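You operate a simulated robot arm through the tools that you are given. There is no shell and no other tool. Be economical: measure what you need, move in short steps, check, and stop when the job is done.

The job below is to be done with a simulated two-armed robot. You get a single attempt, and the scene is never put back.

## Task
Polish the specks off the loose gold plaque, then clamp it in the black holder.
Fine: polish from the open tin on the grey buffer, buffer back, purple knob to TIGHT; leave the other plaque. Set down upright: grey buffer. What is to be rubbed or washed off counts as gone when no trace of it is left.

It is judged by the outcome, as a careful person would: the job done as asked, and still so three seconds after it is handed in. It fails if anything else is knocked over, pushed out of place, dropped, spilled or broken.

## Robot
Two 7-joint arms with two-finger parallel grippers on one trunk, on a base that drives. Base frame: it is fixed to the floor where the robot stands at the start and does not move with it; the origin is under the middle of the robot, x ahead of it, y to its left, z up; the surface under the hand at the start is at about z = 0.8. Readings come in m, degrees, newtons and seconds.
The left shoulder is at the start at [0.07, 0.134, 1.226], the right one opposite. With the tool pointing down near the work surface each hand reaches from about 0.1 to 0.62 m from the robot's upright axis, wherever it stands, measured 20 degrees to its own side. Places, roughly: black holder [0.5, -0.1, 0.8]; open tin [0.6, 0.1, 0.8]; purple knob [0.5, 0, 0.8]. Payload 1.57 kg a hand.
The tool frame of a hand sits at the grasp point between the pads (the TCP): z along the fingers, y along the line on which they close. The tips reach 0.03 m beyond it. The gripper opens to 0.08 m. The fingers are 0.017 m wide and 0.012 m thick; the gripper's body (0.04 by 0.082 m) begins 0.08 m behind the TCP.
Orientation is that of the tool frame in the base frame, as a unit quaternion [w, x, y, z]. With the fingers straight down and closing along the base's y, the tool's x points along the base's -x, its y along +y and its z along -z.

## Interface
- The arms move only by the tool servo_tool. It takes "left_moves", "right_moves" or both (then of equal length, played together; a hand with none holds still); each is one flat list of numbers, 7 for each row, row after row: the gripper command, from -1 (fully open) to 1 (shut), values between in proportion, then the shift along the tool's x, y, z in m, then the turn, a rotation vector about the tool's x, y, z in rad. In form: [hand, x, y, z, ax, ay, az, hand, x, y, z, ax, ay, az, ...]. A call has 1 to 20 rows; each row shifts and turns the commanded pose from where the row before left it, along the tool's axes as they then stand. A row lasts 0.2 s, in which the tool goes at most 0.05 m and 8.6 degrees; a call with a longer step from one row to the next is refused whole, and so is a gripper value outside its range. Where a pose cannot be reached the arm comes as near as it can. A force on the tool above 50 N (or 10 N above the force at the start of the call, whichever is more), or a blocked arm, ends the call early, and 0.2 s more pass. The fingers move at their own pace (about 0.153 m/s each) and stop on an object; they squeeze with about 40 N. The grip force told is the motor's: it shows also when the fingers shut on nothing. Time passes only in rows, and 0.2 s behind the last, so rows that do not move let the fingers close. The reply holds the time, the measured pose of the TCP, the force on the tool along the base axes, the opening and the grip force, in the units named above and with some noise, with the torque about the TCP (base axes, N m) and any sound that the robot's microphone picked up.
- Cameras (640 x 400 px; columns grow to the right, rows downward): "scene" is now at [0.1122, 0.0473, 1.4364]; the picture's right is [0.60, -0.80, -0.00], its down [-0.60, -0.45, -0.67] and it looks along [0.53, 0.40, -0.75] (base axes); focal length 256 px, centre (320, 200). "left" rides on the left gripper at [0.072, 0.007, -0.122] in its tool frame; the picture's right is [-0.09, 1.00, 0.00], its down [-0.84, -0.08, -0.54] and it looks along [-0.54, -0.05, 0.84] (tool axes); focal length 238 px, centre (320, 200). "right" rides on the right gripper at [0.072, -0.007, -0.122] in its tool frame; the picture's right is [0.09, 1.00, 0.00], its down [-0.84, 0.08, -0.54] and it looks along [-0.54, 0.05, 0.84] (tool axes); focal length 238 px, centre (320, 200).
- grab_frame(camera): a new picture of that camera. The clock stands still meanwhile.
- move_column(by): slides the trunk up (or, below 0, down) by that many m; the arms and the scene camera ride with it, the base frame stays. It gives what a move gives, with no picture.
- roll_base(legs): drives the robot by 1 to 6 legs, each [ahead, left, turn to the left] in m, m and degrees, along the robot's own axes; the way and the turn of a leg run together, so that a leg with both is an arc; at most 1.5 m and 180 degrees a leg. The arms and the cameras ride along, it lands a little off, and it stops where it bumps. It gives what a move gives.
- head_to(pan, tilt): turns the head with the scene camera to pan (to the left, within 86 degrees either way) and tilt (down, from -29 to 69), counted from straight ahead of the robot. It gives what a move gives.
- probe_pixels(camera, pixels): there is no depth. For up to 12 entries [column, row, z] of the newest picture of that camera ("zoom" is the newest enlarged one), the place [x, y] in the base frame at which the ray of that pixel passes the height z, good to about 0.002 m. The clock stands still meanwhile.
- inspect(camera, box): a new picture of the part [left, top, right, bottom] of that camera's present view, enlarged. The clock stands still meanwhile.
- hand_in(): hands the job in; it is judged then, once.

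Go step by step. Measure first, check grasps and placings, and put right what went wrong. The budget is 80 turns and 58 pictures, counting those below and the enlarged ones. Unless the task says otherwise, let go and move clear before handing in, and close with one line.

The tools are called as a command line: name --argument value ..., lists and objects as JSON in quotes. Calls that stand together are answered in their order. servo_tool: Moves the arms, as the interface text tells. Its arguments: {"type":"object","properties":{"left_moves":{"type":"array","items":{"type":"number"}},"right_moves":{"type":"array","items":{"type":"number"}}},"required":[]} The other tools are called the same way: move_column (by) slides the trunk up or down; roll_base (legs) drives the base; head_to (pan, tilt) turns the head that bears the scene camera; grab_frame (camera) takes a picture; probe_pixels (camera, pixels) gives the place at which the rays of pixels pass given heights; inspect (camera, box) takes an enlarged picture of a part of a camera's view; hand_in () hands the job in.

At the start:

```text
clock: 0.0
left_position: [0.3035, 0.3835, 1.189]
left_tcp_rot: [0.0, 0.0, 1.0, 0.0]
left_wrist_force: [0.1, -0.1, 0.5]
left_ft_torque: [0.0, 0.0, 0.0]
left_grip_width: 0.0802
left_finger_force: 0.0
right_position: [0.3879, 0.0014, 1.1534]
right_tcp_rot: [0.0, 0.0, 1.0, 0.001]
right_wrist_force: [-0.6, -0.1, 0.7]
right_ft_torque: [0.0, 0.01, 0.0]
right_grip_width: 0.0796
right_finger_force: 0.0
trunk travel left (down, up): [-0.8, 0.14]
robot x, y, heading: [0.0004, -0.0018, 0.0]
head pan, tilt: [36.7, 48.3]
```

scene: 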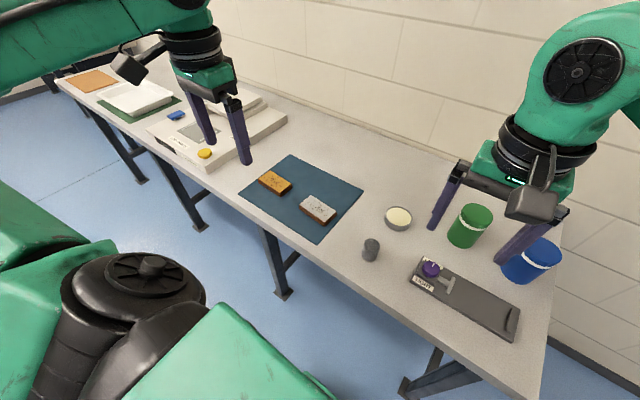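
right: 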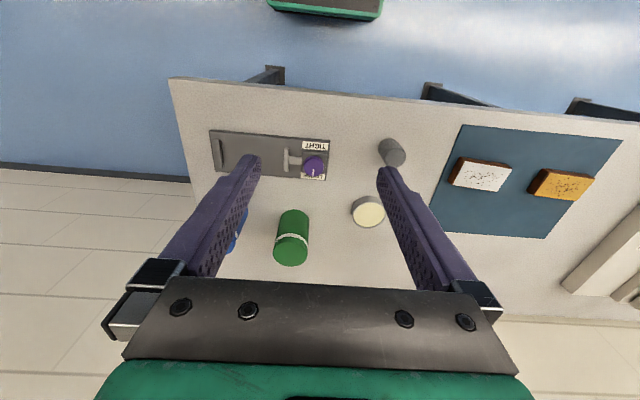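
left: 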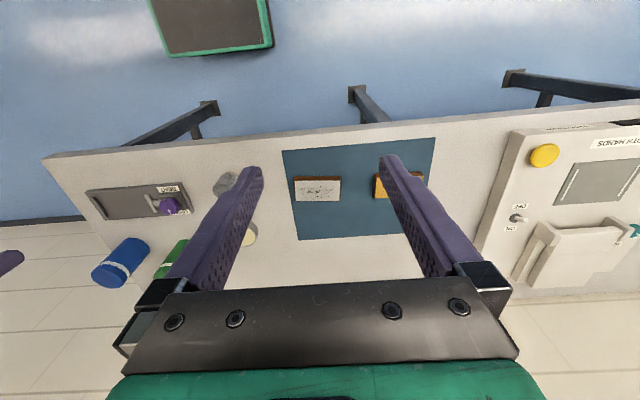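

The scene shows a gold plaque at (275,182) and a silver one at (318,208) on a blue mat, a tin at (398,217), a grey buffer at (371,249), and the holder with a purple knob at (430,269). I'll zoom in on these.

inspect --camera "scene" --box '[380, 230, 540, 350]'

inspect --camera "scene" --box '[240, 150, 420, 270]'

probe_pixels --camera "scene" --pixels '[[275, 182, 0.82], [318, 208, 0.82], [398, 217, 0.82], [371, 257, 0.8], [371, 243, 0.84], [430, 268, 0.83], [515, 320, 0.82], [300, 242, 0.8]]'

```text
3.33 times, centred on (460, 290) of scene
```

zoom: 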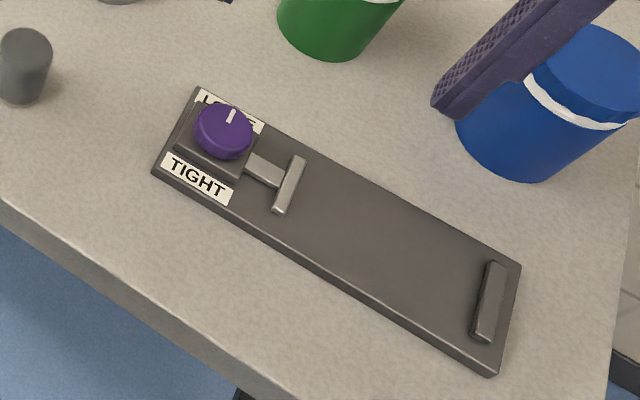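

```text
3.33 times, centred on (330, 210) of scene
```

zoom: 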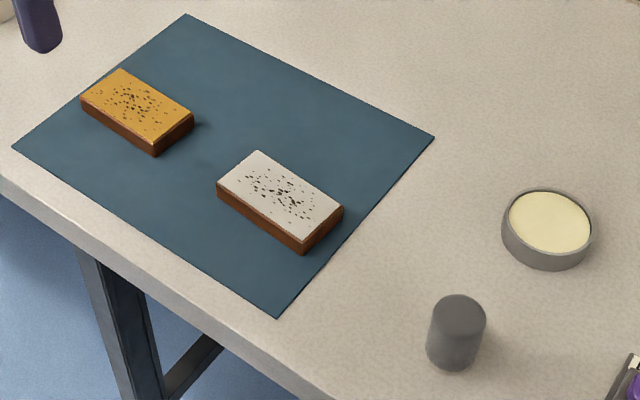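

```text
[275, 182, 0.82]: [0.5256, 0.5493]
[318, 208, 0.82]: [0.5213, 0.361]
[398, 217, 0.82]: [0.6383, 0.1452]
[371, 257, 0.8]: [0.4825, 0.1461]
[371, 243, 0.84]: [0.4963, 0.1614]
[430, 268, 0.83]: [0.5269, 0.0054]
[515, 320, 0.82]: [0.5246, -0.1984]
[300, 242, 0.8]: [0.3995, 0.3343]
```

The pieces are located. I'll move the base so the left hand reaches the buffer, the tin and the gold plaque, and shift the right hand out of the way.

servo_tool --right_moves '[-1, 0, -0.045, 0, 0, 0, 0, -1, 0, -0.045, 0, 0, 0, 0, -1, 0, -0.045, 0, 0, 0, 0, -1, 0, -0.045, 0, 0, 0, 0, -1, 0, -0.045, 0, 0, 0, 0, -1, 0, -0.045, 0, 0, 0, 0]'

roll_base --legs '[[0.07, 0.12, 0]]'

grab_frame --camera "scene"

grab_frame --camera "left"

```text
clock: 1.4
left_position: [0.3027, 0.3828, 1.1897]
left_tcp_rot: [0.0, 0.001, 1.0, 0.001]
left_wrist_force: [-0.1, 0.9, -0.5]
left_ft_torque: [0.03, -0.01, -0.02]
left_grip_width: 0.0798
left_finger_force: 0.1
right_position: [0.3898, -0.2666, 1.1547]
right_tcp_rot: [0.0, -0.001, 1.0, 0.001]
right_wrist_force: [-0.4, 0.2, -0.2]
right_ft_torque: [0.0, -0.02, 0.0]
right_grip_width: 0.0799
right_finger_force: 0.2
trunk travel left (down, up): [-0.8, 0.14]
robot x, y, heading: [-0.0024, -0.0015, -0.0]
head pan, tilt: [36.7, 48.3]
```

```text
clock: 2.7
left_position: [0.3706, 0.5022, 1.19]
left_tcp_rot: [0.0, 0.001, 1.0, 0.001]
left_wrist_force: [-0.1, -0.8, 0.0]
left_ft_torque: [0.01, 0.0, -0.03]
left_grip_width: 0.0802
left_finger_force: 0.0
right_position: [0.4569, -0.1481, 1.1553]
right_tcp_rot: [0.001, 0.001, 1.0, 0.0]
right_wrist_force: [0.3, -0.7, 0.8]
right_ft_torque: [-0.01, 0.02, 0.01]
right_grip_width: 0.0804
right_finger_force: 0.0
trunk travel left (down, up): [-0.8, 0.14]
robot x, y, heading: [0.0704, 0.1196, 0.0]
head pan, tilt: [36.7, 48.3]
```

```text
52 pictures are left
```

scene: 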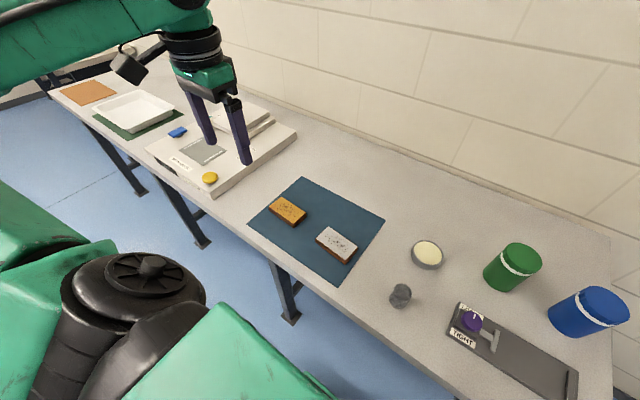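

```text
51 pictures are left
```

left: 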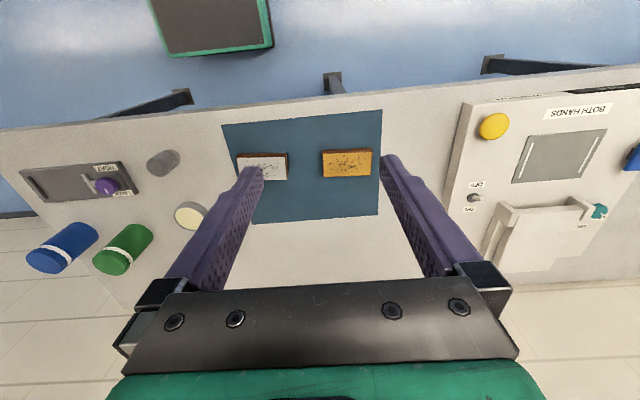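

The base went to (0.070, 0.120). I'll point the head at the working area and measure there.

head_to --pan 5 --tilt 58

grab_frame --camera "scene"

```text
clock: 3.7
left_position: [0.3728, 0.5039, 1.1879]
left_tcp_rot: [0.0, 0.001, 1.0, -0.001]
left_wrist_force: [0.9, -1.0, -0.8]
left_ft_torque: [0.0, -0.01, 0.02]
left_grip_width: 0.0801
left_finger_force: 0.1
right_position: [0.4575, -0.1463, 1.1549]
right_tcp_rot: [-0.001, 0.0, 1.0, 0.0]
right_wrist_force: [-0.3, 0.5, -0.7]
right_ft_torque: [0.05, 0.0, 0.03]
right_grip_width: 0.0801
right_finger_force: 0.1
trunk travel left (down, up): [-0.8, 0.14]
robot x, y, heading: [0.069, 0.1181, -0.2]
head pan, tilt: [5.0, 58.0]
```

```text
50 pictures are left
```

scene: 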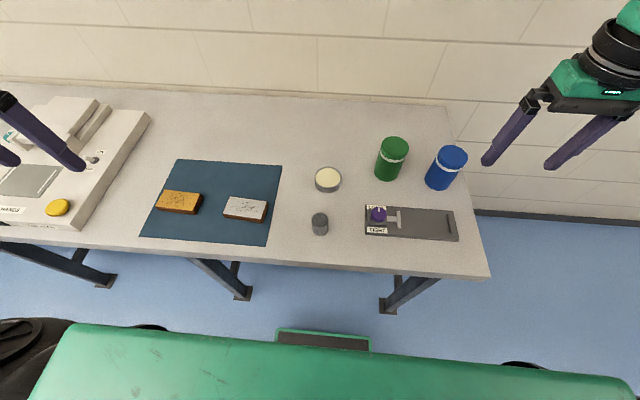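

The tin, buffer, holder and plaques are all visible. I'll zoom in for precise measurements.

inspect --camera "scene" --box '[290, 150, 474, 265]'

```text
3.48 times, centred on (382, 208) of scene
```

zoom: 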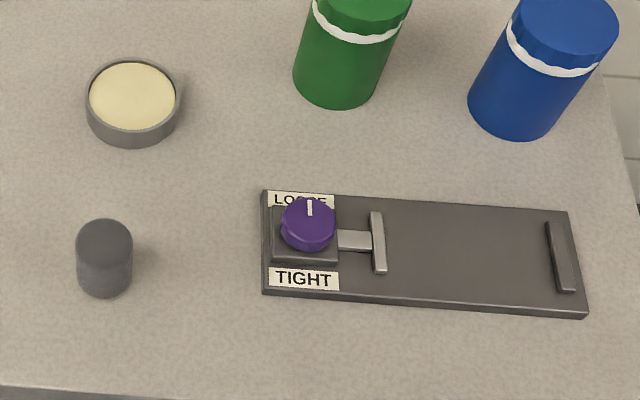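

probe_pixels --camera "zoom" --pixels '[[104, 242, 0.84], [104, 282, 0.8], [104, 298, 0.8], [78, 275, 0.8], [132, 275, 0.8], [133, 97, 0.825], [133, 147, 0.8], [308, 218, 0.845], [377, 242, 0.83], [550, 255, 0.825], [265, 295, 0.81], [585, 316, 0.81]]'

inspect --camera "scene" --box '[140, 150, 300, 250]'

probe_pixels --camera "scene" --pixels '[[320, 215, 0.84]]'

```text
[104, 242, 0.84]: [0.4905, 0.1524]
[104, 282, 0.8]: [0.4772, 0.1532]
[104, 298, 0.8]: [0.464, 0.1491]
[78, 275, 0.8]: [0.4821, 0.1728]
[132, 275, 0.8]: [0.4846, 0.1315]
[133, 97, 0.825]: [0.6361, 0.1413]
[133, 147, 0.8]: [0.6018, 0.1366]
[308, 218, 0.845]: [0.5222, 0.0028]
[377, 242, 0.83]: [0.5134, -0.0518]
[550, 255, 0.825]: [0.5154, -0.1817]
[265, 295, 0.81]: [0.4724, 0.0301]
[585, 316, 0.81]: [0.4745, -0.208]
```

```text
4.00 times, centred on (220, 200) of scene
```

zoom: 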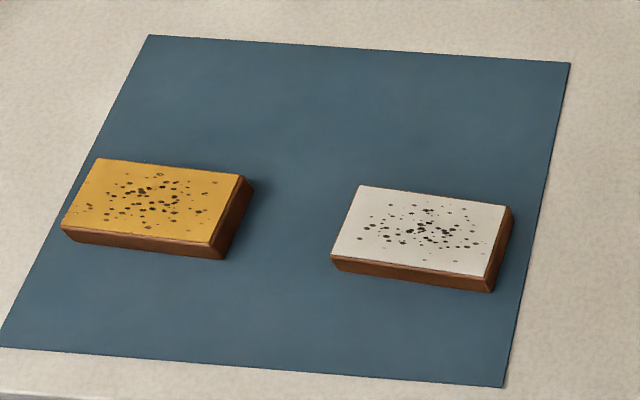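

```text
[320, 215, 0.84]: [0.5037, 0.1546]
```

probe_pixels --camera "zoom" --pixels '[[97, 158, 0.82], [243, 175, 0.82], [210, 244, 0.82], [63, 227, 0.82], [152, 201, 0.82], [62, 238, 0.802], [222, 259, 0.802]]'

```text
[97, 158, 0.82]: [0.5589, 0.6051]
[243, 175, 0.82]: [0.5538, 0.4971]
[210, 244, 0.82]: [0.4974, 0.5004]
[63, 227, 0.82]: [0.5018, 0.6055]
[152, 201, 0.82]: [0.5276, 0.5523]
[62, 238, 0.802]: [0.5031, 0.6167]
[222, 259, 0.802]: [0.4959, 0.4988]
```

The gold plaque is about 0.108 × 0.056 m and centred at (0.528, 0.552). The holder gap is about 0.125 m. I'll bring the left hand above the buffer.

servo_tool --left_moves '[-1, -0.0092, -0.0352, 0.0138, 0, 0, 0, -1, -0.0092, -0.0352, 0.0138, 0, 0, 0, -1, -0.0092, -0.0352, 0.0138, 0, 0, 0, -1, -0.0092, -0.0352, 0.0138, 0, 0, 0, -1, -0.0092, -0.0352, 0.0138, 0, 0, 0, -1, -0.0092, -0.0352, 0.0138, 0, 0, 0, -1, -0.0092, -0.0352, 0.0138, 0, 0, 0, -1, -0.0092, -0.0352, 0.0138, 0, 0, 0, -1, -0.0092, -0.0352, 0.0138, 0, 0, 0, -1, -0.0092, -0.0352, 0.0138, 0, 0, 0]'

grab_frame --camera "left"

```text
clock: 5.9
left_position: [0.4603, 0.1601, 1.0539]
left_tcp_rot: [0.002, 0.001, 1.0, -0.001]
left_wrist_force: [-0.3, -0.1, 1.0]
left_ft_torque: [-0.05, 0.03, 0.0]
left_grip_width: 0.0797
left_finger_force: 0.1
left hand out of reach, approached as far as the arm can: row 10
right_position: [0.4591, -0.1461, 1.1547]
right_tcp_rot: [-0.001, 0.0, 1.0, 0.0]
right_wrist_force: [0.1, 0.4, 0.5]
right_ft_torque: [-0.04, 0.07, -0.04]
right_grip_width: 0.0801
right_finger_force: 0.2
trunk travel left (down, up): [-0.8, 0.14]
robot x, y, heading: [0.0675, 0.12, -0.2]
head pan, tilt: [5.0, 58.0]
```

```text
47 pictures are left
```

left: 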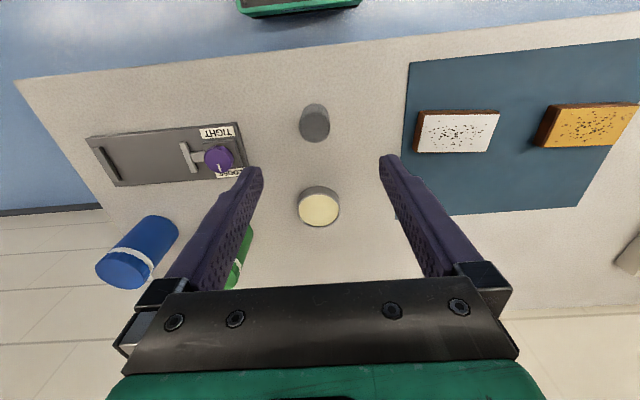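

The left hand ran out of reach inboard. I'll roll the base to the right so the buffer and tin lie about 20° to the left.

roll_base --legs '[[0, -0.17, 0]]'

servo_tool --left_moves '[-1, 0, 0.0325, 0.01, 0, 0, 0, -1, 0, 0.0325, 0.01, 0, 0, 0, -1, 0, 0.0325, 0.01, 0, 0, 0, -1, 0, 0.0325, 0.01, 0, 0, 0, -1, 0, 0.0325, 0.01, 0, 0, 0]'

grab_frame --camera "left"

probe_pixels --camera "left" --pixels '[[314, 128, 0.84]]'

```text
clock: 7.3
left_position: [0.4589, -0.0056, 1.0523]
left_tcp_rot: [0.001, 0.0, 1.0, -0.002]
left_wrist_force: [-0.4, -0.7, -0.4]
left_ft_torque: [-0.04, 0.01, -0.01]
left_grip_width: 0.0801
left_finger_force: 0.0
right_position: [0.4598, -0.3123, 1.1555]
right_tcp_rot: [0.0, 0.0, 1.0, -0.001]
right_wrist_force: [0.0, 0.9, 0.4]
right_ft_torque: [-0.02, -0.01, -0.01]
right_grip_width: 0.0802
right_finger_force: 0.1
trunk travel left (down, up): [-0.8, 0.14]
robot x, y, heading: [0.0653, -0.0502, -0.1]
head pan, tilt: [5.0, 58.0]
```

```text
clock: 8.6
left_position: [0.4593, 0.1562, 1.0037]
left_tcp_rot: [0.0, 0.001, 1.0, -0.002]
left_wrist_force: [-0.3, -0.4, 0.6]
left_ft_torque: [0.01, -0.01, -0.01]
left_grip_width: 0.0799
left_finger_force: 0.2
right_position: [0.4572, -0.3135, 1.1548]
right_tcp_rot: [0.0, 0.0, 1.0, -0.001]
right_wrist_force: [0.2, 0.5, 0.7]
right_ft_torque: [-0.01, -0.02, -0.01]
right_grip_width: 0.0799
right_finger_force: 0.0
trunk travel left (down, up): [-0.8, 0.14]
robot x, y, heading: [0.0672, -0.0488, -0.0]
head pan, tilt: [5.0, 58.0]
```

```text
46 pictures are left
```

left: 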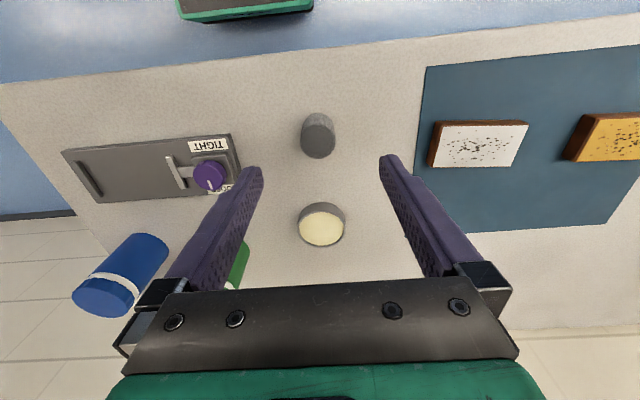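

```text
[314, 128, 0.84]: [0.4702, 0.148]
```

The buffer is at about (318,137) and the tin at (321,225). I'll enlarge the view and measure both.

inspect --camera "left" --box '[250, 90, 410, 250]'

```text
2.50 times, centred on (330, 170) of left
```

zoom: 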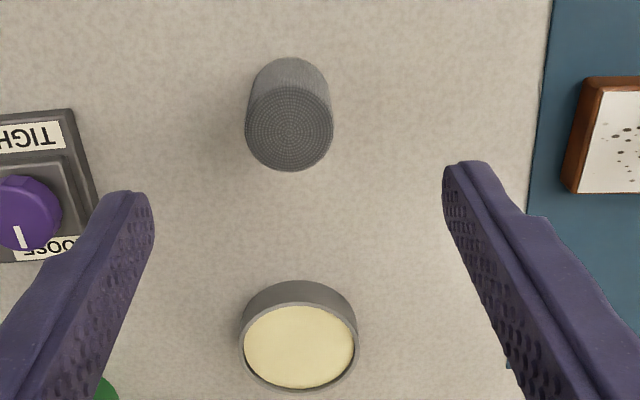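

probe_pixels --camera "zoom" --pixels '[[289, 128, 0.84], [289, 128, 0.85], [246, 128, 0.85], [334, 128, 0.85], [290, 58, 0.8], [250, 80, 0.8], [327, 80, 0.8], [298, 345, 0.82], [243, 345, 0.825], [356, 345, 0.825], [298, 283, 0.8]]'

inspect --camera "scene" --box '[340, 110, 460, 185]'

```text
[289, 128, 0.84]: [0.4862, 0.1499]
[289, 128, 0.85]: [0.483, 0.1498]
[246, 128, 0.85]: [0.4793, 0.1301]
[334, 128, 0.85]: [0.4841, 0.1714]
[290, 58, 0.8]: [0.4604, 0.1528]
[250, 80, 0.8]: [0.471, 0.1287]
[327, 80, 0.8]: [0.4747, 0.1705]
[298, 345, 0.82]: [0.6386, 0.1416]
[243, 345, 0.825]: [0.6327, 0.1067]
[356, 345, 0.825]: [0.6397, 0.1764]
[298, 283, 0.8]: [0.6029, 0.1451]
```

```text
5.33 times, centred on (400, 148) of scene
```

zoom: 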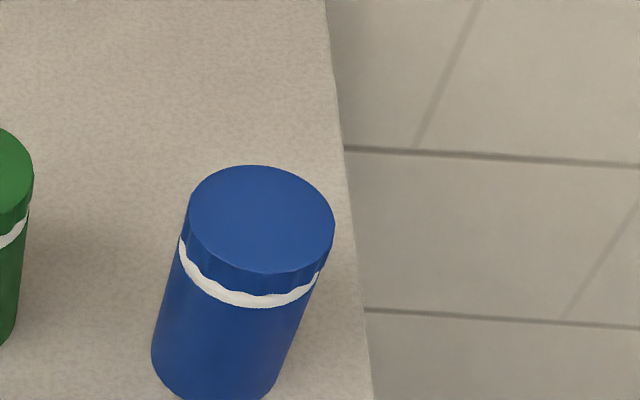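

The buffer is centred at about (0.482, 0.150), roughly 0.05 tall and 0.041 wide. The tin is at (0.637, 0.142). I'll descend and grip the upper half of the buffer.

servo_tool --left_moves '[-1, -0.0058, -0.0016, 0.019, 0, 0, 0, -1, -0.0058, -0.0016, 0.019, 0, 0, 0, -1, -0.0057, -0.0016, 0.019, 0, 0, 0, -1, -0.0057, -0.0016, 0.019, 0, 0, 0, -1, 0, 0, 0.019, 0, 0, 0, -1, 0, 0, 0.019, 0, 0, 0, -1, 0, 0, 0.019, 0, 0, 0, -1, 0, 0, 0.018, 0, 0, 0]'

inspect --camera "left" --box '[200, 80, 440, 240]'

```text
clock: 10.3
left_position: [0.4832, 0.1504, 0.8503]
left_tcp_rot: [0.0, 0.001, 1.0, -0.001]
left_wrist_force: [0.3, 0.0, -0.1]
left_ft_torque: [0.03, 0.02, 0.0]
left_grip_width: 0.0801
left_finger_force: 0.1
right_position: [0.4585, -0.3158, 1.1546]
right_tcp_rot: [-0.001, 0.0, 1.0, 0.0]
right_wrist_force: [0.0, -0.3, -0.1]
right_ft_torque: [0.01, 0.0, -0.01]
right_grip_width: 0.0799
right_finger_force: 0.1
trunk travel left (down, up): [-0.8, 0.14]
robot x, y, heading: [0.0708, -0.0494, -0.0]
head pan, tilt: [5.0, 58.0]
```

```text
2.50 times, centred on (320, 160) of left
```

zoom: 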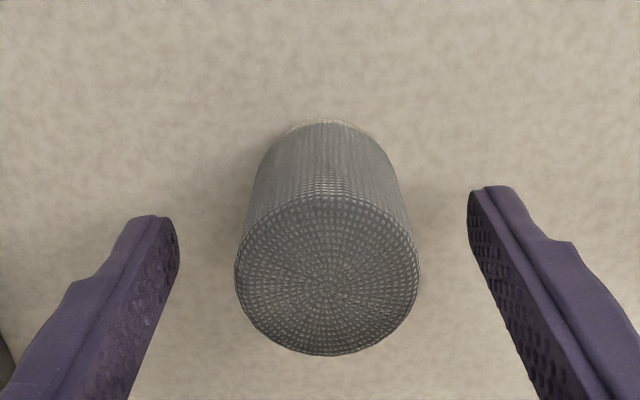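

A pale pad shows at the buffer's foot, so the working face is underneath. The buffer is centred between the fingers, so I'll close and lift.

servo_tool --left_moves '[1, 0, 0, 0, 0, 0, 0, 1, 0, 0, 0, 0, 0, 0, 1, 0, 0, 0, 0, 0, 0, 1, 0, 0, -0.02, 0, 0, 0, 1, 0, 0, -0.04, 0, 0, 0, 1, 0, 0, -0.04, 0, 0, 0]'

inspect --camera "scene" --box '[190, 100, 350, 250]'

```text
clock: 11.8
left_position: [0.4794, 0.1463, 0.9519]
left_tcp_rot: [0.0, 0.001, 1.0, -0.001]
left_wrist_force: [0.5, 0.4, -1.3]
left_ft_torque: [0.05, 0.01, -0.01]
left_grip_width: 0.0406
left_finger_force: 39.9
right_position: [0.4573, -0.3151, 1.1536]
right_tcp_rot: [0.0, 0.001, 1.0, 0.0]
right_wrist_force: [-0.2, -0.1, 0.1]
right_ft_torque: [0.02, 0.0, 0.03]
right_grip_width: 0.08
right_finger_force: 0.0
trunk travel left (down, up): [-0.8, 0.14]
robot x, y, heading: [0.0701, -0.0498, -0.2]
head pan, tilt: [5.0, 58.0]
```

```text
2.67 times, centred on (270, 175) of scene
```

zoom: 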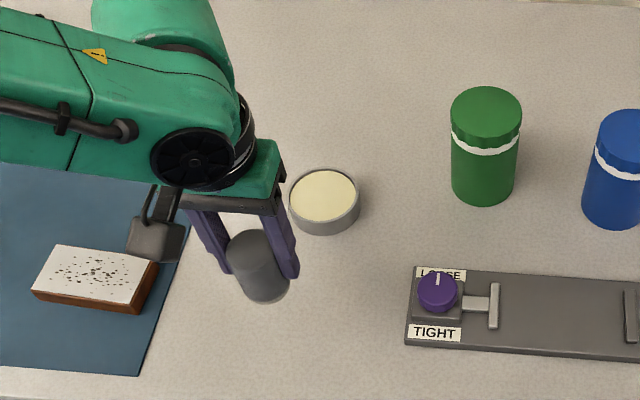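

The buffer is held (width 0.041). I'll move over the tin and lower gently.

servo_tool --left_moves '[1, -0.031, -0.0017, 0, 0, 0, 0, 1, -0.031, -0.0017, 0, 0, 0, 0, 1, -0.031, -0.0017, 0, 0, 0, 0, 1, -0.031, -0.0017, 0, 0, 0, 0, 1, -0.031, -0.0017, 0, 0, 0, 0, 1, 0, 0, 0.03, 0, 0, 0, 1, 0, 0, 0.02, 0, 0, 0, 1, 0, 0, 0, 0, 0, 0]'

inspect --camera "left" --box '[200, 80, 440, 240]'

inspect --camera "scene" --box '[190, 80, 350, 230]'

```text
clock: 13.6
left_position: [0.5798, 0.1672, 0.9312]
left_tcp_rot: [0.001, 0.001, 1.0, 0.0]
left_wrist_force: [0.1, 1.1, -0.5]
left_ft_torque: [0.01, -0.02, -0.02]
left_grip_width: 0.0408
left_finger_force: 40.1
left hand out of reach, approached as far as the arm can: row 4, 5, 6, 7
right_position: [0.4585, -0.316, 1.1538]
right_tcp_rot: [0.001, 0.0, 1.0, 0.0]
right_wrist_force: [-0.6, 0.7, 0.5]
right_ft_torque: [0.01, -0.01, 0.0]
right_grip_width: 0.0801
right_finger_force: 0.1
trunk travel left (down, up): [-0.8, 0.14]
robot x, y, heading: [0.0646, -0.0493, -0.1]
head pan, tilt: [5.0, 58.0]
```

```text
2.50 times, centred on (320, 160) of left
```

zoom: 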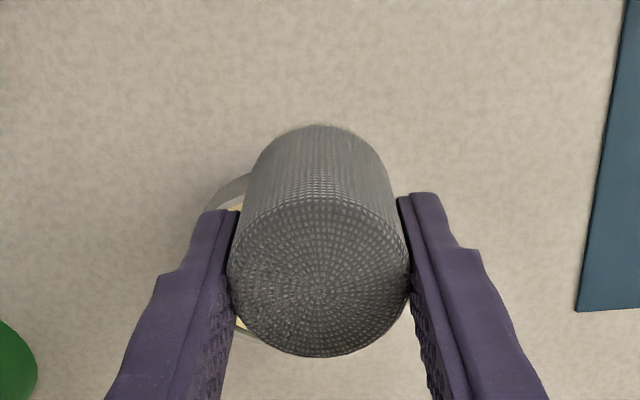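

```text
2.67 times, centred on (270, 155) of scene
```

zoom: 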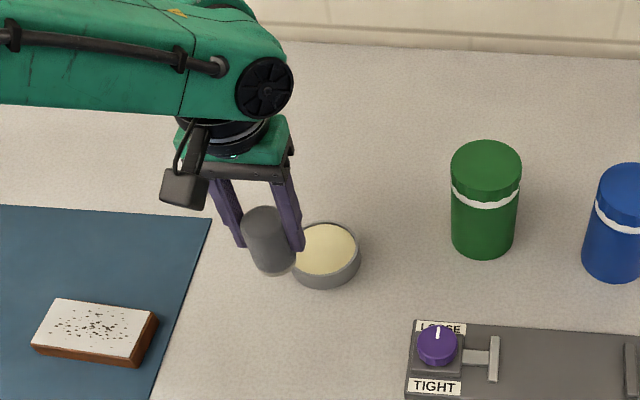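

The arm stopped at (0.580, 0.167), about 0.06 short of the tin. Before driving closer I'll check how near the robot's front is to the table edge.

head_to --pan 0 --tilt 69

grab_frame --camera "scene"

probe_pixels --camera "scene" --pixels '[[320, 270, 0.8], [320, 280, 0.8], [320, 290, 0.8], [320, 300, 0.9], [320, 320, 0.9]]'

```text
clock: 14.3
left_position: [0.5805, 0.1663, 0.931]
left_tcp_rot: [0.001, 0.001, 1.0, -0.001]
left_wrist_force: [0.2, 0.3, -0.8]
left_ft_torque: [-0.01, -0.01, 0.0]
left_grip_width: 0.0405
left_finger_force: 40.2
right_position: [0.459, -0.314, 1.1546]
right_tcp_rot: [0.0, 0.0, 1.0, 0.0]
right_wrist_force: [0.7, 0.2, 0.0]
right_ft_torque: [0.0, 0.01, -0.02]
right_grip_width: 0.0802
right_finger_force: 0.1
trunk travel left (down, up): [-0.8, 0.14]
robot x, y, heading: [0.0663, -0.0457, -0.0]
head pan, tilt: [0.0, 68.8]
```

```text
39 pictures are left
```

scene: 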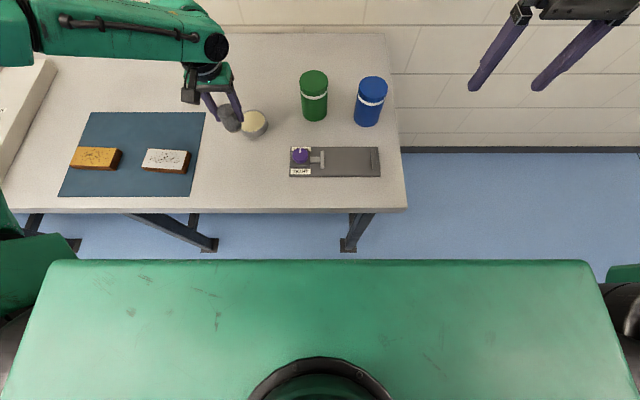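

```text
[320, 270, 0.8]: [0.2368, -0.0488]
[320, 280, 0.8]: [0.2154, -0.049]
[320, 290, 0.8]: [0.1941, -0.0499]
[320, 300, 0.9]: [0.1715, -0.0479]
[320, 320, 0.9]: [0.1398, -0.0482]
```

The chest front is about 0.2 m from the table edge. I'll drive 0.08 m ahead, with the hand clear above the tin.

servo_tool --left_moves '[1, 0, 0, -0.03, 0, 0, 0]'

roll_base --legs '[[0.08, 0.0, 0]]'

```text
clock: 14.7
left_position: [0.5787, 0.1664, 0.9628]
left_tcp_rot: [0.001, 0.001, 1.0, -0.001]
left_wrist_force: [-0.6, 1.4, -0.6]
left_ft_torque: [0.03, 0.0, 0.02]
left_grip_width: 0.0408
left_finger_force: 40.3
right_position: [0.4583, -0.3145, 1.1552]
right_tcp_rot: [0.0, -0.001, 1.0, 0.0]
right_wrist_force: [0.7, 0.0, -1.0]
right_ft_torque: [0.02, -0.01, 0.01]
right_grip_width: 0.0799
right_finger_force: 0.1
trunk travel left (down, up): [-0.8, 0.14]
robot x, y, heading: [0.0723, -0.0513, 0.2]
head pan, tilt: [0.0, 68.8]
```

```text
clock: 15.7
left_position: [0.6563, 0.1661, 0.9632]
left_tcp_rot: [0.002, 0.0, 1.0, -0.001]
left_wrist_force: [-1.0, 0.0, -0.4]
left_ft_torque: [-0.02, -0.01, -0.01]
left_grip_width: 0.0405
left_finger_force: 40.3
right_position: [0.5353, -0.3149, 1.1564]
right_tcp_rot: [0.001, 0.0, 1.0, 0.0]
right_wrist_force: [-0.8, 0.3, 0.3]
right_ft_torque: [0.03, -0.01, 0.03]
right_grip_width: 0.0802
right_finger_force: 0.1
trunk travel left (down, up): [-0.8, 0.14]
robot x, y, heading: [0.146, -0.0471, 0.1]
head pan, tilt: [0.0, 68.8]
```

The hand is at (0.656, 0.166). I'll align over the tin centre and lower to just above it.

servo_tool --left_moves '[1, 0.01, -0.0125, 0, 0, 0, 0, 1, 0.009, -0.012, 0, 0, 0, 0, 1, 0, 0, 0.03, 0, 0, 0, 1, 0, 0, 0.03, 0, 0, 0, 1, 0, 0, 0, 0, 0, 0]'

inspect --camera "left" --box '[200, 80, 440, 240]'

inspect --camera "scene" --box '[180, 80, 340, 180]'

```text
clock: 16.9
left_position: [0.6327, 0.1467, 0.9089]
left_tcp_rot: [0.001, 0.0, 1.0, -0.001]
left_wrist_force: [0.3, -0.8, -0.1]
left_ft_torque: [0.01, 0.03, -0.01]
left_grip_width: 0.0404
left_finger_force: 40.3
left hand out of reach, approached as far as the arm can: row 4
right_position: [0.5378, -0.3151, 1.1539]
right_tcp_rot: [0.001, 0.0, 1.0, 0.0]
right_wrist_force: [-0.3, 0.2, 1.1]
right_ft_torque: [0.03, -0.04, 0.01]
right_grip_width: 0.0798
right_finger_force: 0.1
trunk travel left (down, up): [-0.8, 0.14]
robot x, y, heading: [0.1478, -0.0469, 0.0]
head pan, tilt: [0.0, 68.8]
```

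```text
2.50 times, centred on (320, 160) of left
```

zoom: 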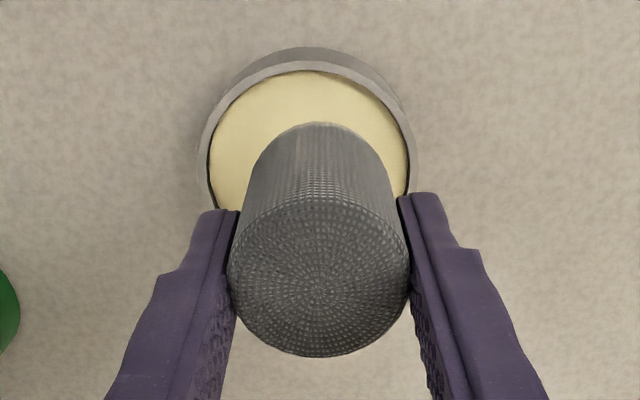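

```text
4.00 times, centred on (260, 130) of scene
```

zoom: 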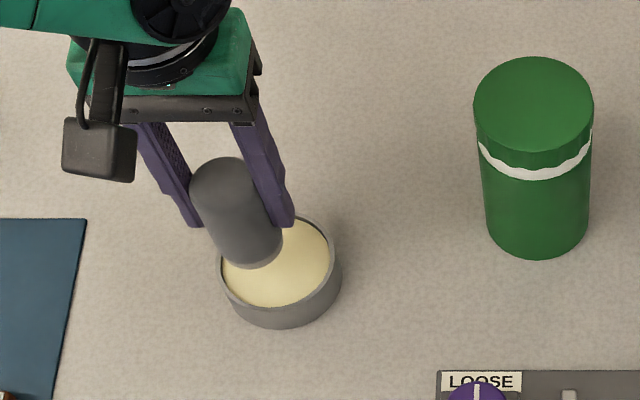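

Going lower is out of reach, because the shoulder is too high for this stretch. I'll raise the hand and then lower the trunk by about 0.15.

servo_tool --left_moves '[1, 0, 0, -0.05, 0, 0, 0, 1, 0, 0, -0.05, 0, 0, 0, 1, 0, 0, -0.05, 0, 0, 0]'

move_column --by -0.15

```text
clock: 17.7
left_position: [0.6328, 0.1459, 1.0593]
left_tcp_rot: [0.0, 0.0, 1.0, -0.001]
left_wrist_force: [0.4, -0.8, -1.3]
left_ft_torque: [0.0, -0.03, 0.02]
left_grip_width: 0.0405
left_finger_force: 39.9
right_position: [0.5388, -0.315, 1.155]
right_tcp_rot: [0.0, 0.0, 1.0, 0.0]
right_wrist_force: [-0.5, 0.1, 0.3]
right_ft_torque: [0.0, 0.03, 0.02]
right_grip_width: 0.0799
right_finger_force: 0.1
trunk travel left (down, up): [-0.8, 0.14]
robot x, y, heading: [0.1461, -0.0482, -0.1]
head pan, tilt: [0.0, 68.8]
```

```text
clock: 19.5
left_position: [0.6326, 0.1469, 0.9089]
left_tcp_rot: [0.001, 0.0, 1.0, -0.001]
left_wrist_force: [0.5, 0.8, -0.7]
left_ft_torque: [-0.02, 0.03, 0.04]
left_grip_width: 0.0406
left_finger_force: 39.9
right_position: [0.5392, -0.3148, 1.0056]
right_tcp_rot: [0.0, 0.0, 1.0, 0.0]
right_wrist_force: [-0.2, 0.1, 0.4]
right_ft_torque: [-0.01, 0.0, -0.02]
right_grip_width: 0.0797
right_finger_force: 0.1
trunk travel left (down, up): [-0.65, 0.29]
robot x, y, heading: [0.1441, -0.0493, -0.0]
head pan, tilt: [0.0, 68.8]
```

Now I'll centre the buffer and lower it onto the paste in small steps.

servo_tool --left_moves '[1, -0.004, -0.0045, 0, 0, 0, 0, 1, 0, 0, 0.01, 0, 0, 0, 1, 0, 0, 0.01, 0, 0, 0, 1, 0, 0, 0.01, 0, 0, 0, 1, 0, 0, 0.005, 0, 0, 0, 1, 0, 0, 0.003, 0, 0, 0]'

inspect --camera "left" --box '[200, 80, 440, 240]'

```text
clock: 20.9
left_position: [0.637, 0.142, 0.8741]
left_tcp_rot: [0.005, 0.0, 1.0, 0.0]
left_wrist_force: [2.4, 5.4, 23.8]
left_ft_torque: [0.32, 0.26, -0.11]
left_grip_width: 0.0406
left_finger_force: 40.0
right_position: [0.5376, -0.3144, 1.006]
right_tcp_rot: [0.002, 0.0, 1.0, 0.0]
right_wrist_force: [-0.1, 0.2, 0.4]
right_ft_torque: [-0.02, -0.02, 0.02]
right_grip_width: 0.08
right_finger_force: 0.1
trunk travel left (down, up): [-0.65, 0.29]
robot x, y, heading: [0.1482, -0.0507, 0.3]
head pan, tilt: [0.0, 68.8]
```

```text
2.50 times, centred on (320, 160) of left
```

zoom: 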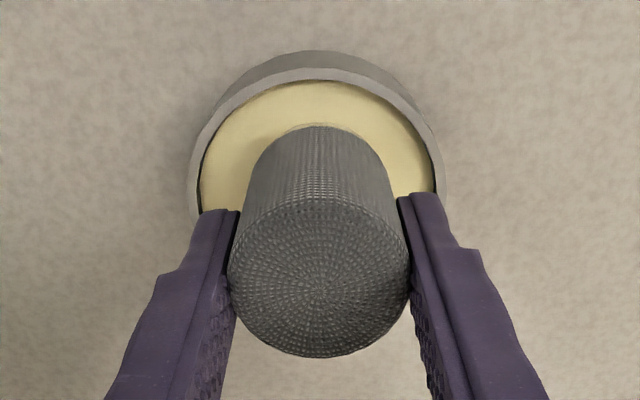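

There is contact with the paste at 24 N. I'll twist a little to load the pad, lift, and drive left to the plaque.

servo_tool --left_moves '[1, 0, 0, 0, 0, 0, 0.1, 1, 0, 0, 0, 0, 0, -0.1, 1, 0, 0, -0.02, 0, 0, 0, 1, 0, 0, -0.04, 0, 0, 0, 1, 0, 0, -0.05, 0, 0, 0, 1, 0, 0, -0.03, 0, 0, 0]'

roll_base --legs '[[0, 0.38, 0]]'

head_to --pan 15 --tilt 60

grab_frame --camera "scene"

```text
clock: 22.3
left_position: [0.638, 0.1412, 1.0118]
left_tcp_rot: [0.0, -0.001, 1.0, 0.0]
left_wrist_force: [0.6, -0.2, -1.3]
left_ft_torque: [-0.01, 0.0, 0.0]
left_grip_width: 0.0404
left_finger_force: 39.9
right_position: [0.5397, -0.3138, 1.0044]
right_tcp_rot: [0.0, 0.0, 1.0, 0.0]
right_wrist_force: [0.6, -0.1, 0.1]
right_ft_torque: [0.0, 0.01, 0.01]
right_grip_width: 0.08
right_finger_force: 0.2
trunk travel left (down, up): [-0.65, 0.29]
robot x, y, heading: [0.1459, -0.0516, 0.1]
head pan, tilt: [0.0, 68.8]
```

```text
clock: 24.7
left_position: [0.638, 0.5165, 1.011]
left_tcp_rot: [0.0, 0.001, 1.0, -0.001]
left_wrist_force: [0.5, 0.0, -1.0]
left_ft_torque: [0.02, 0.02, -0.01]
left_grip_width: 0.0403
left_finger_force: 39.6
right_position: [0.5388, 0.0624, 1.0045]
right_tcp_rot: [0.0, 0.001, 1.0, 0.001]
right_wrist_force: [-0.3, -0.1, -0.6]
right_ft_torque: [0.02, 0.0, -0.01]
right_grip_width: 0.08
right_finger_force: 0.0
trunk travel left (down, up): [-0.65, 0.29]
robot x, y, heading: [0.1475, 0.3257, -0.1]
head pan, tilt: [0.0, 68.8]
```

```text
clock: 25.4
left_position: [0.6386, 0.5166, 1.0105]
left_tcp_rot: [0.0, 0.001, 1.0, -0.001]
left_wrist_force: [-0.7, 0.2, -0.6]
left_ft_torque: [-0.02, 0.01, 0.04]
left_grip_width: 0.0405
left_finger_force: 39.6
right_position: [0.5386, 0.063, 1.0047]
right_tcp_rot: [0.0, 0.0, 1.0, -0.001]
right_wrist_force: [-0.2, -0.3, -0.8]
right_ft_torque: [0.04, -0.02, -0.02]
right_grip_width: 0.08
right_finger_force: 0.0
trunk travel left (down, up): [-0.65, 0.29]
robot x, y, heading: [0.1483, 0.3284, -0.1]
head pan, tilt: [15.0, 60.0]
```

```text
35 pictures are left
```

scene: 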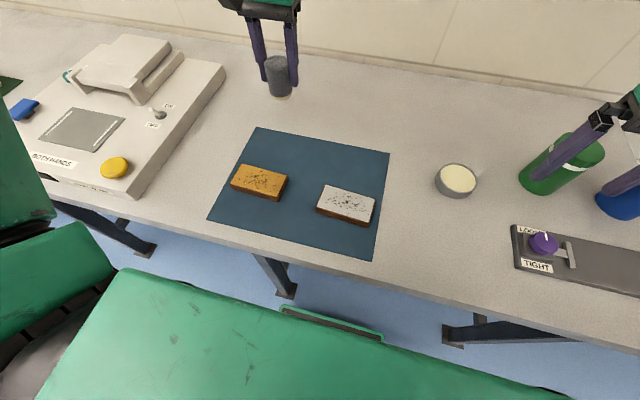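

The pad shows cream underneath at (280,95). I'll re-measure the plaque from here.

inspect --camera "scene" --box '[216, 148, 312, 208]'

```text
6.67 times, centred on (264, 178) of scene
```

zoom: 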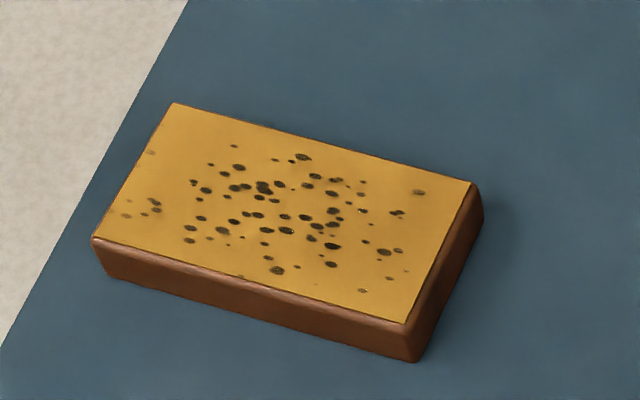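

probe_pixels --camera "zoom" --pixels '[[172, 103, 0.819], [470, 183, 0.819], [405, 323, 0.819], [95, 238, 0.819], [120, 208, 0.819], [160, 200, 0.819], [418, 192, 0.819], [405, 271, 0.819], [108, 278, 0.802], [412, 362, 0.802], [240, 277, 0.819], [302, 156, 0.819]]'

```text
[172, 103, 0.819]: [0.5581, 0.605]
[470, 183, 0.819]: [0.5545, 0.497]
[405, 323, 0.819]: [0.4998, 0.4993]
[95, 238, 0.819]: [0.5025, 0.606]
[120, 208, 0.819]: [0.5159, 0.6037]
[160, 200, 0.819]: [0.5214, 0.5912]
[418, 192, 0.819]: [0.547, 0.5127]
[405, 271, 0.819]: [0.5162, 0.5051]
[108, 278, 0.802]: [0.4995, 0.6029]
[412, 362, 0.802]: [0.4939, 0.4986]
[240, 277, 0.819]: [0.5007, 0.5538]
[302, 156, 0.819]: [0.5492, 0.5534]
```

The plaque is centred at (0.529, 0.552) with its top at about 0.82. I'll move above it and descend gently to contact.

servo_tool --left_moves '[1, 0.0273, 0.0088, 0.02, 0, 0, 0, 1, 0.0273, 0.0088, 0.02, 0, 0, 0, 1, 0.0272, 0.0088, 0.02, 0, 0, 0, 1, 0.0272, 0.0088, 0.02, 0, 0, 0, 1, 0, 0, 0.03, 0, 0, 0, 1, 0, 0, 0.02, 0, 0, 0, 1, 0, 0, 0.005, 0, 0, 0, 1, 0, 0, 0.003, 0, 0, 0]'

```text
clock: 27.2
left_position: [0.5289, 0.5517, 0.8753]
left_tcp_rot: [0.004, 0.001, 1.0, 0.0]
left_wrist_force: [-1.8, 4.1, 24.1]
left_ft_torque: [0.07, 0.32, -0.05]
left_grip_width: 0.0406
left_finger_force: 39.8
right_position: [0.5364, 0.0611, 1.0065]
right_tcp_rot: [0.002, -0.001, 1.0, 0.001]
right_wrist_force: [-0.2, 0.2, -0.1]
right_ft_torque: [-0.02, 0.02, 0.0]
right_grip_width: 0.08
right_finger_force: 0.0
trunk travel left (down, up): [-0.65, 0.29]
robot x, y, heading: [0.1483, 0.3286, -0.1]
head pan, tilt: [15.0, 60.0]
```

There is contact at 24 N. I'll ease off slightly, make one test stroke, and check whether the plaque slides.

servo_tool --left_moves '[1, 0, 0, -0.001, 0, 0, 0, 1, 0, -0.01, 0, 0, 0, 0, 1, 0, -0.01, 0, 0, 0, 0, 1, 0, -0.01, 0, 0, 0, 0]'

inspect --camera "scene" --box '[200, 110, 328, 210]'

```text
clock: 28.2
left_position: [0.5285, 0.5237, 0.8751]
left_tcp_rot: [0.003, 0.0, 1.0, -0.001]
left_wrist_force: [0.4, 15.9, 33.9]
left_ft_torque: [0.89, 0.11, -0.06]
left_grip_width: 0.0406
left_finger_force: 40.1
right_position: [0.5354, 0.0632, 1.0071]
right_tcp_rot: [0.002, 0.0, 1.0, 0.0]
right_wrist_force: [-0.2, -0.3, 0.8]
right_ft_torque: [-0.02, 0.0, 0.02]
right_grip_width: 0.08
right_finger_force: 0.1
trunk travel left (down, up): [-0.65, 0.29]
robot x, y, heading: [0.1474, 0.3282, -0.0]
head pan, tilt: [15.0, 60.0]
```

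```text
4.00 times, centred on (264, 160) of scene
```

zoom: 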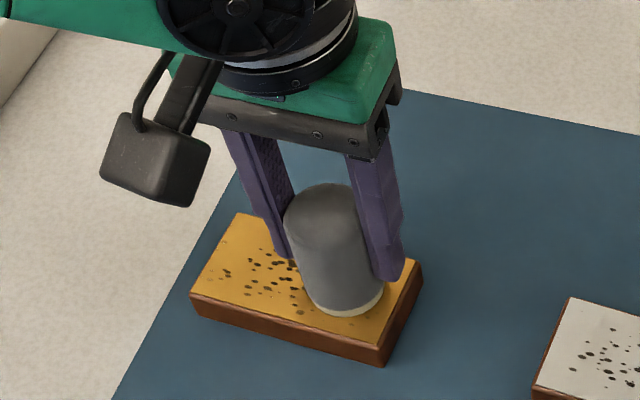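

probe_pixels --camera "zoom" --pixels '[[240, 213, 0.819], [190, 293, 0.819], [383, 347, 0.819], [421, 263, 0.819]]'

```text
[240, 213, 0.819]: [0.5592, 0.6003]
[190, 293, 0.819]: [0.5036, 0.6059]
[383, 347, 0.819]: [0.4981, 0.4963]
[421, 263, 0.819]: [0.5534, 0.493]
```

The plaque has stayed put within about 3 mm. I'll run a serpentine over the whole face.

servo_tool --left_moves '[1, 0, -0.01, -0.001, 0, 0, 0, 1, 0.007, 0, 0, 0, 0, 0, 1, 0.007, 0, 0, 0, 0, 0, 1, 0, 0.0117, 0, 0, 0, 0, 1, 0, 0.0117, 0, 0, 0, 0, 1, 0, 0.0117, 0, 0, 0, 0, 1, 0, 0.0117, 0, 0, 0, 0, 1, 0, 0.0117, 0, 0, 0, 0, 1, 0, 0.0117, 0, 0, 0, 0, 1, 0, 0.0117, 0, 0, 0, 0, 1, -0.01, 0, 0, 0, 0, 0, 1, -0.01, 0, 0, 0, 0, 0, 1, -0.01, 0, 0, 0, 0, 0, 1, 0, -0.0117, 0, 0, 0, 0, 1, 0, -0.0117, 0, 0, 0, 0, 1, 0, -0.0117, 0, 0, 0, 0, 1, 0, -0.0117, 0, 0, 0, 0, 1, 0, -0.0117, 0, 0, 0, 0, 1, 0, -0.0117, 0, 0, 0, 0, 1, 0, -0.0117, 0, 0, 0, 0]'

```text
clock: 32.5
left_position: [0.5442, 0.5124, 0.8739]
left_tcp_rot: [0.002, 0.0, 1.0, -0.001]
left_wrist_force: [-0.3, 8.3, 16.7]
left_ft_torque: [0.54, 0.12, -0.03]
left_grip_width: 0.0405
left_finger_force: 39.6
right_position: [0.5369, 0.0623, 1.0058]
right_tcp_rot: [0.001, 0.0, 1.0, 0.0]
right_wrist_force: [0.7, 0.6, -0.2]
right_ft_torque: [-0.02, 0.0, 0.01]
right_grip_width: 0.08
right_finger_force: 0.1
trunk travel left (down, up): [-0.65, 0.29]
robot x, y, heading: [0.148, 0.3316, -0.1]
head pan, tilt: [15.0, 60.0]
```

Force is a steady 17 N. I'll make a middle pass, then lift, move aside and look.

servo_tool --left_moves '[1, 0.0075, 0, 0, 0, 0, 0, 1, 0.0075, 0, 0, 0, 0, 0, 1, 0, 0.0117, 0, 0, 0, 0, 1, 0, 0.0117, 0, 0, 0, 0, 1, 0, 0.0117, 0, 0, 0, 0, 1, 0, 0.0117, 0, 0, 0, 0, 1, 0, 0.0117, 0, 0, 0, 0, 1, 0, 0.0117, 0, 0, 0, 0, 1, 0, 0.0117, 0, 0, 0, 0, 1, 0, 0, -0.03, 0, 0, 0, 1, -0.02, 0, -0.04, 0, 0, 0, 1, -0.03, 0, -0.04, 0, 0, 0, 1, -0.04, 0, -0.03, 0, 0, 0, 1, -0.02, 0, 0, 0, 0, 0]'

inspect --camera "scene" --box '[216, 148, 312, 208]'

```text
clock: 35.5
left_position: [0.6414, 0.5948, 1.0152]
left_tcp_rot: [-0.001, 0.002, 1.0, -0.001]
left_wrist_force: [-1.0, 0.7, 0.2]
left_ft_torque: [0.01, 0.02, 0.02]
left_grip_width: 0.0404
left_finger_force: 40.3
right_position: [0.5388, 0.0615, 1.0046]
right_tcp_rot: [-0.002, -0.001, 1.0, -0.001]
right_wrist_force: [0.0, 0.0, 0.2]
right_ft_torque: [-0.02, 0.0, -0.02]
right_grip_width: 0.0802
right_finger_force: 0.1
trunk travel left (down, up): [-0.65, 0.29]
robot x, y, heading: [0.1514, 0.3277, -0.2]
head pan, tilt: [15.0, 60.0]
```

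```text
6.67 times, centred on (264, 178) of scene
```

zoom: 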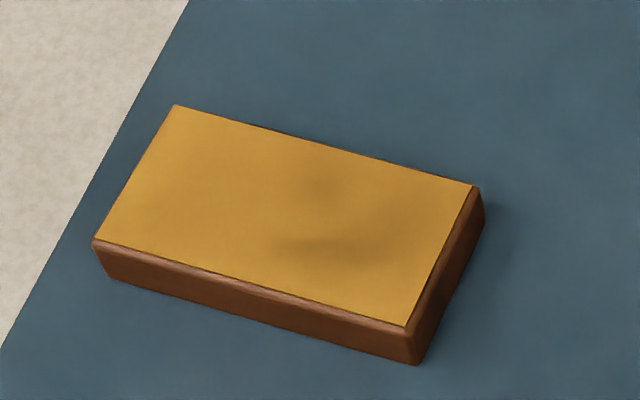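

The specks look gone, with faint darker smudges at zoom (320,190) and (310,245) that may be shadow. I'll check from the hand camera.

servo_tool --left_moves '[1, 0.02, 0.04, -0.02, 0, 0, 0, 1, 0.03, 0.03, 0, 0, 0, 0, 1, 0.04, 0, 0, 0, 0, 0, 1, 0.04, 0, 0, 0, 0, 0]'

inspect --camera "left" --box '[160, 60, 320, 220]'

inspect --camera "scene" --box '[216, 148, 312, 208]'

```text
clock: 36.5
left_position: [0.5067, 0.6656, 1.0349]
left_tcp_rot: [0.001, 0.001, 1.0, -0.001]
left_wrist_force: [-1.0, -0.3, -0.6]
left_ft_torque: [-0.02, 0.0, 0.0]
left_grip_width: 0.0408
left_finger_force: 40.4
right_position: [0.5382, 0.0633, 1.0055]
right_tcp_rot: [0.001, 0.0, 1.0, 0.0]
right_wrist_force: [0.3, -0.5, -1.0]
right_ft_torque: [-0.01, 0.01, 0.01]
right_grip_width: 0.0799
right_finger_force: 0.1
trunk travel left (down, up): [-0.65, 0.29]
robot x, y, heading: [0.15, 0.3237, 0.2]
head pan, tilt: [15.0, 60.0]
```

```text
2.50 times, centred on (240, 140) of left
```

zoom: 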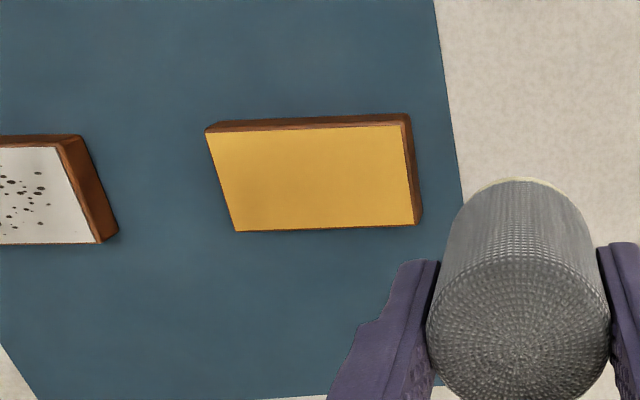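

```text
6.67 times, centred on (264, 178) of scene
```

zoom: 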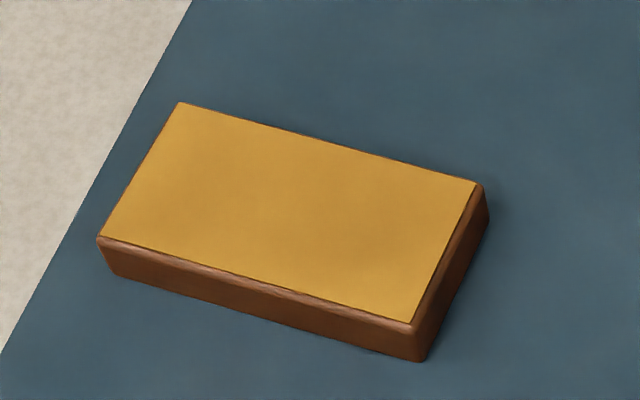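

The plaque is clean; the smudges were shadows. Next I'll return the buffer to its place.

roll_base --legs '[[0, -0.38, 0]]'

```text
clock: 38.9
left_position: [0.5101, 0.2818, 1.0341]
left_tcp_rot: [0.0, 0.002, 1.0, -0.001]
left_wrist_force: [-0.1, -1.1, -0.6]
left_ft_torque: [0.01, -0.02, 0.02]
left_grip_width: 0.0406
left_finger_force: 39.8
right_position: [0.5363, -0.3218, 1.0038]
right_tcp_rot: [0.001, 0.002, 1.0, 0.0]
right_wrist_force: [-0.1, 1.0, -0.6]
right_ft_torque: [0.03, 0.0, 0.01]
right_grip_width: 0.0801
right_finger_force: 0.0
trunk travel left (down, up): [-0.65, 0.29]
robot x, y, heading: [0.1458, -0.0534, -0.1]
head pan, tilt: [15.0, 60.0]
```

I'll move over the original spot (0.482, 0.150) and down to a few cm above the table.

servo_tool --left_moves '[1, 0.007, -0.033, 0.01, 0, 0, 0, 1, 0.007, -0.033, 0.01, 0, 0, 0, 1, 0.007, -0.033, 0.01, 0, 0, 0, 1, 0.006, -0.032, 0.01, 0, 0, 0, 1, 0, 0, 0.04, 0, 0, 0, 1, 0, 0, 0.04, 0, 0, 0, 1, 0, 0, 0.025, 0, 0, 0, 1, 0, 0, 0, 0, 0, 0]'

```text
clock: 40.7
left_position: [0.4814, 0.1514, 0.8924]
left_tcp_rot: [-0.001, 0.003, 1.0, -0.002]
left_wrist_force: [0.0, 0.5, -1.0]
left_ft_torque: [-0.06, -0.02, 0.01]
left_grip_width: 0.0407
left_finger_force: 39.8
right_position: [0.5365, -0.321, 1.0033]
right_tcp_rot: [0.0, 0.002, 1.0, -0.001]
right_wrist_force: [0.9, 0.4, 0.4]
right_ft_torque: [-0.08, 0.01, 0.02]
right_grip_width: 0.0801
right_finger_force: 0.1
trunk travel left (down, up): [-0.65, 0.29]
robot x, y, heading: [0.1499, -0.0528, -0.4]
head pan, tilt: [15.0, 60.0]
```

servo_tool --left_moves '[1, 0, 0, 0.02, 0, 0, 0, 1, 0, 0, 0.012, 0, 0, 0, 1, 0, 0, 0.004, 0, 0, 0, 1, 0, 0, 0.003, 0, 0, 0]'

```text
clock: 41.7
left_position: [0.4862, 0.1505, 0.8507]
left_tcp_rot: [-0.001, 0.003, 1.0, -0.001]
left_wrist_force: [0.9, 0.3, -0.4]
left_ft_torque: [0.02, -0.02, 0.01]
left_grip_width: 0.0406
left_finger_force: 40.1
left hand out of reach, approached as far as the arm can: row 2
right_position: [0.5364, -0.322, 1.0036]
right_tcp_rot: [0.0, 0.002, 1.0, 0.0]
right_wrist_force: [0.5, 0.2, 0.3]
right_ft_torque: [0.01, 0.02, -0.02]
right_grip_width: 0.08
right_finger_force: 0.0
trunk travel left (down, up): [-0.65, 0.29]
robot x, y, heading: [0.1455, -0.0533, -0.2]
head pan, tilt: [15.0, 60.0]
```

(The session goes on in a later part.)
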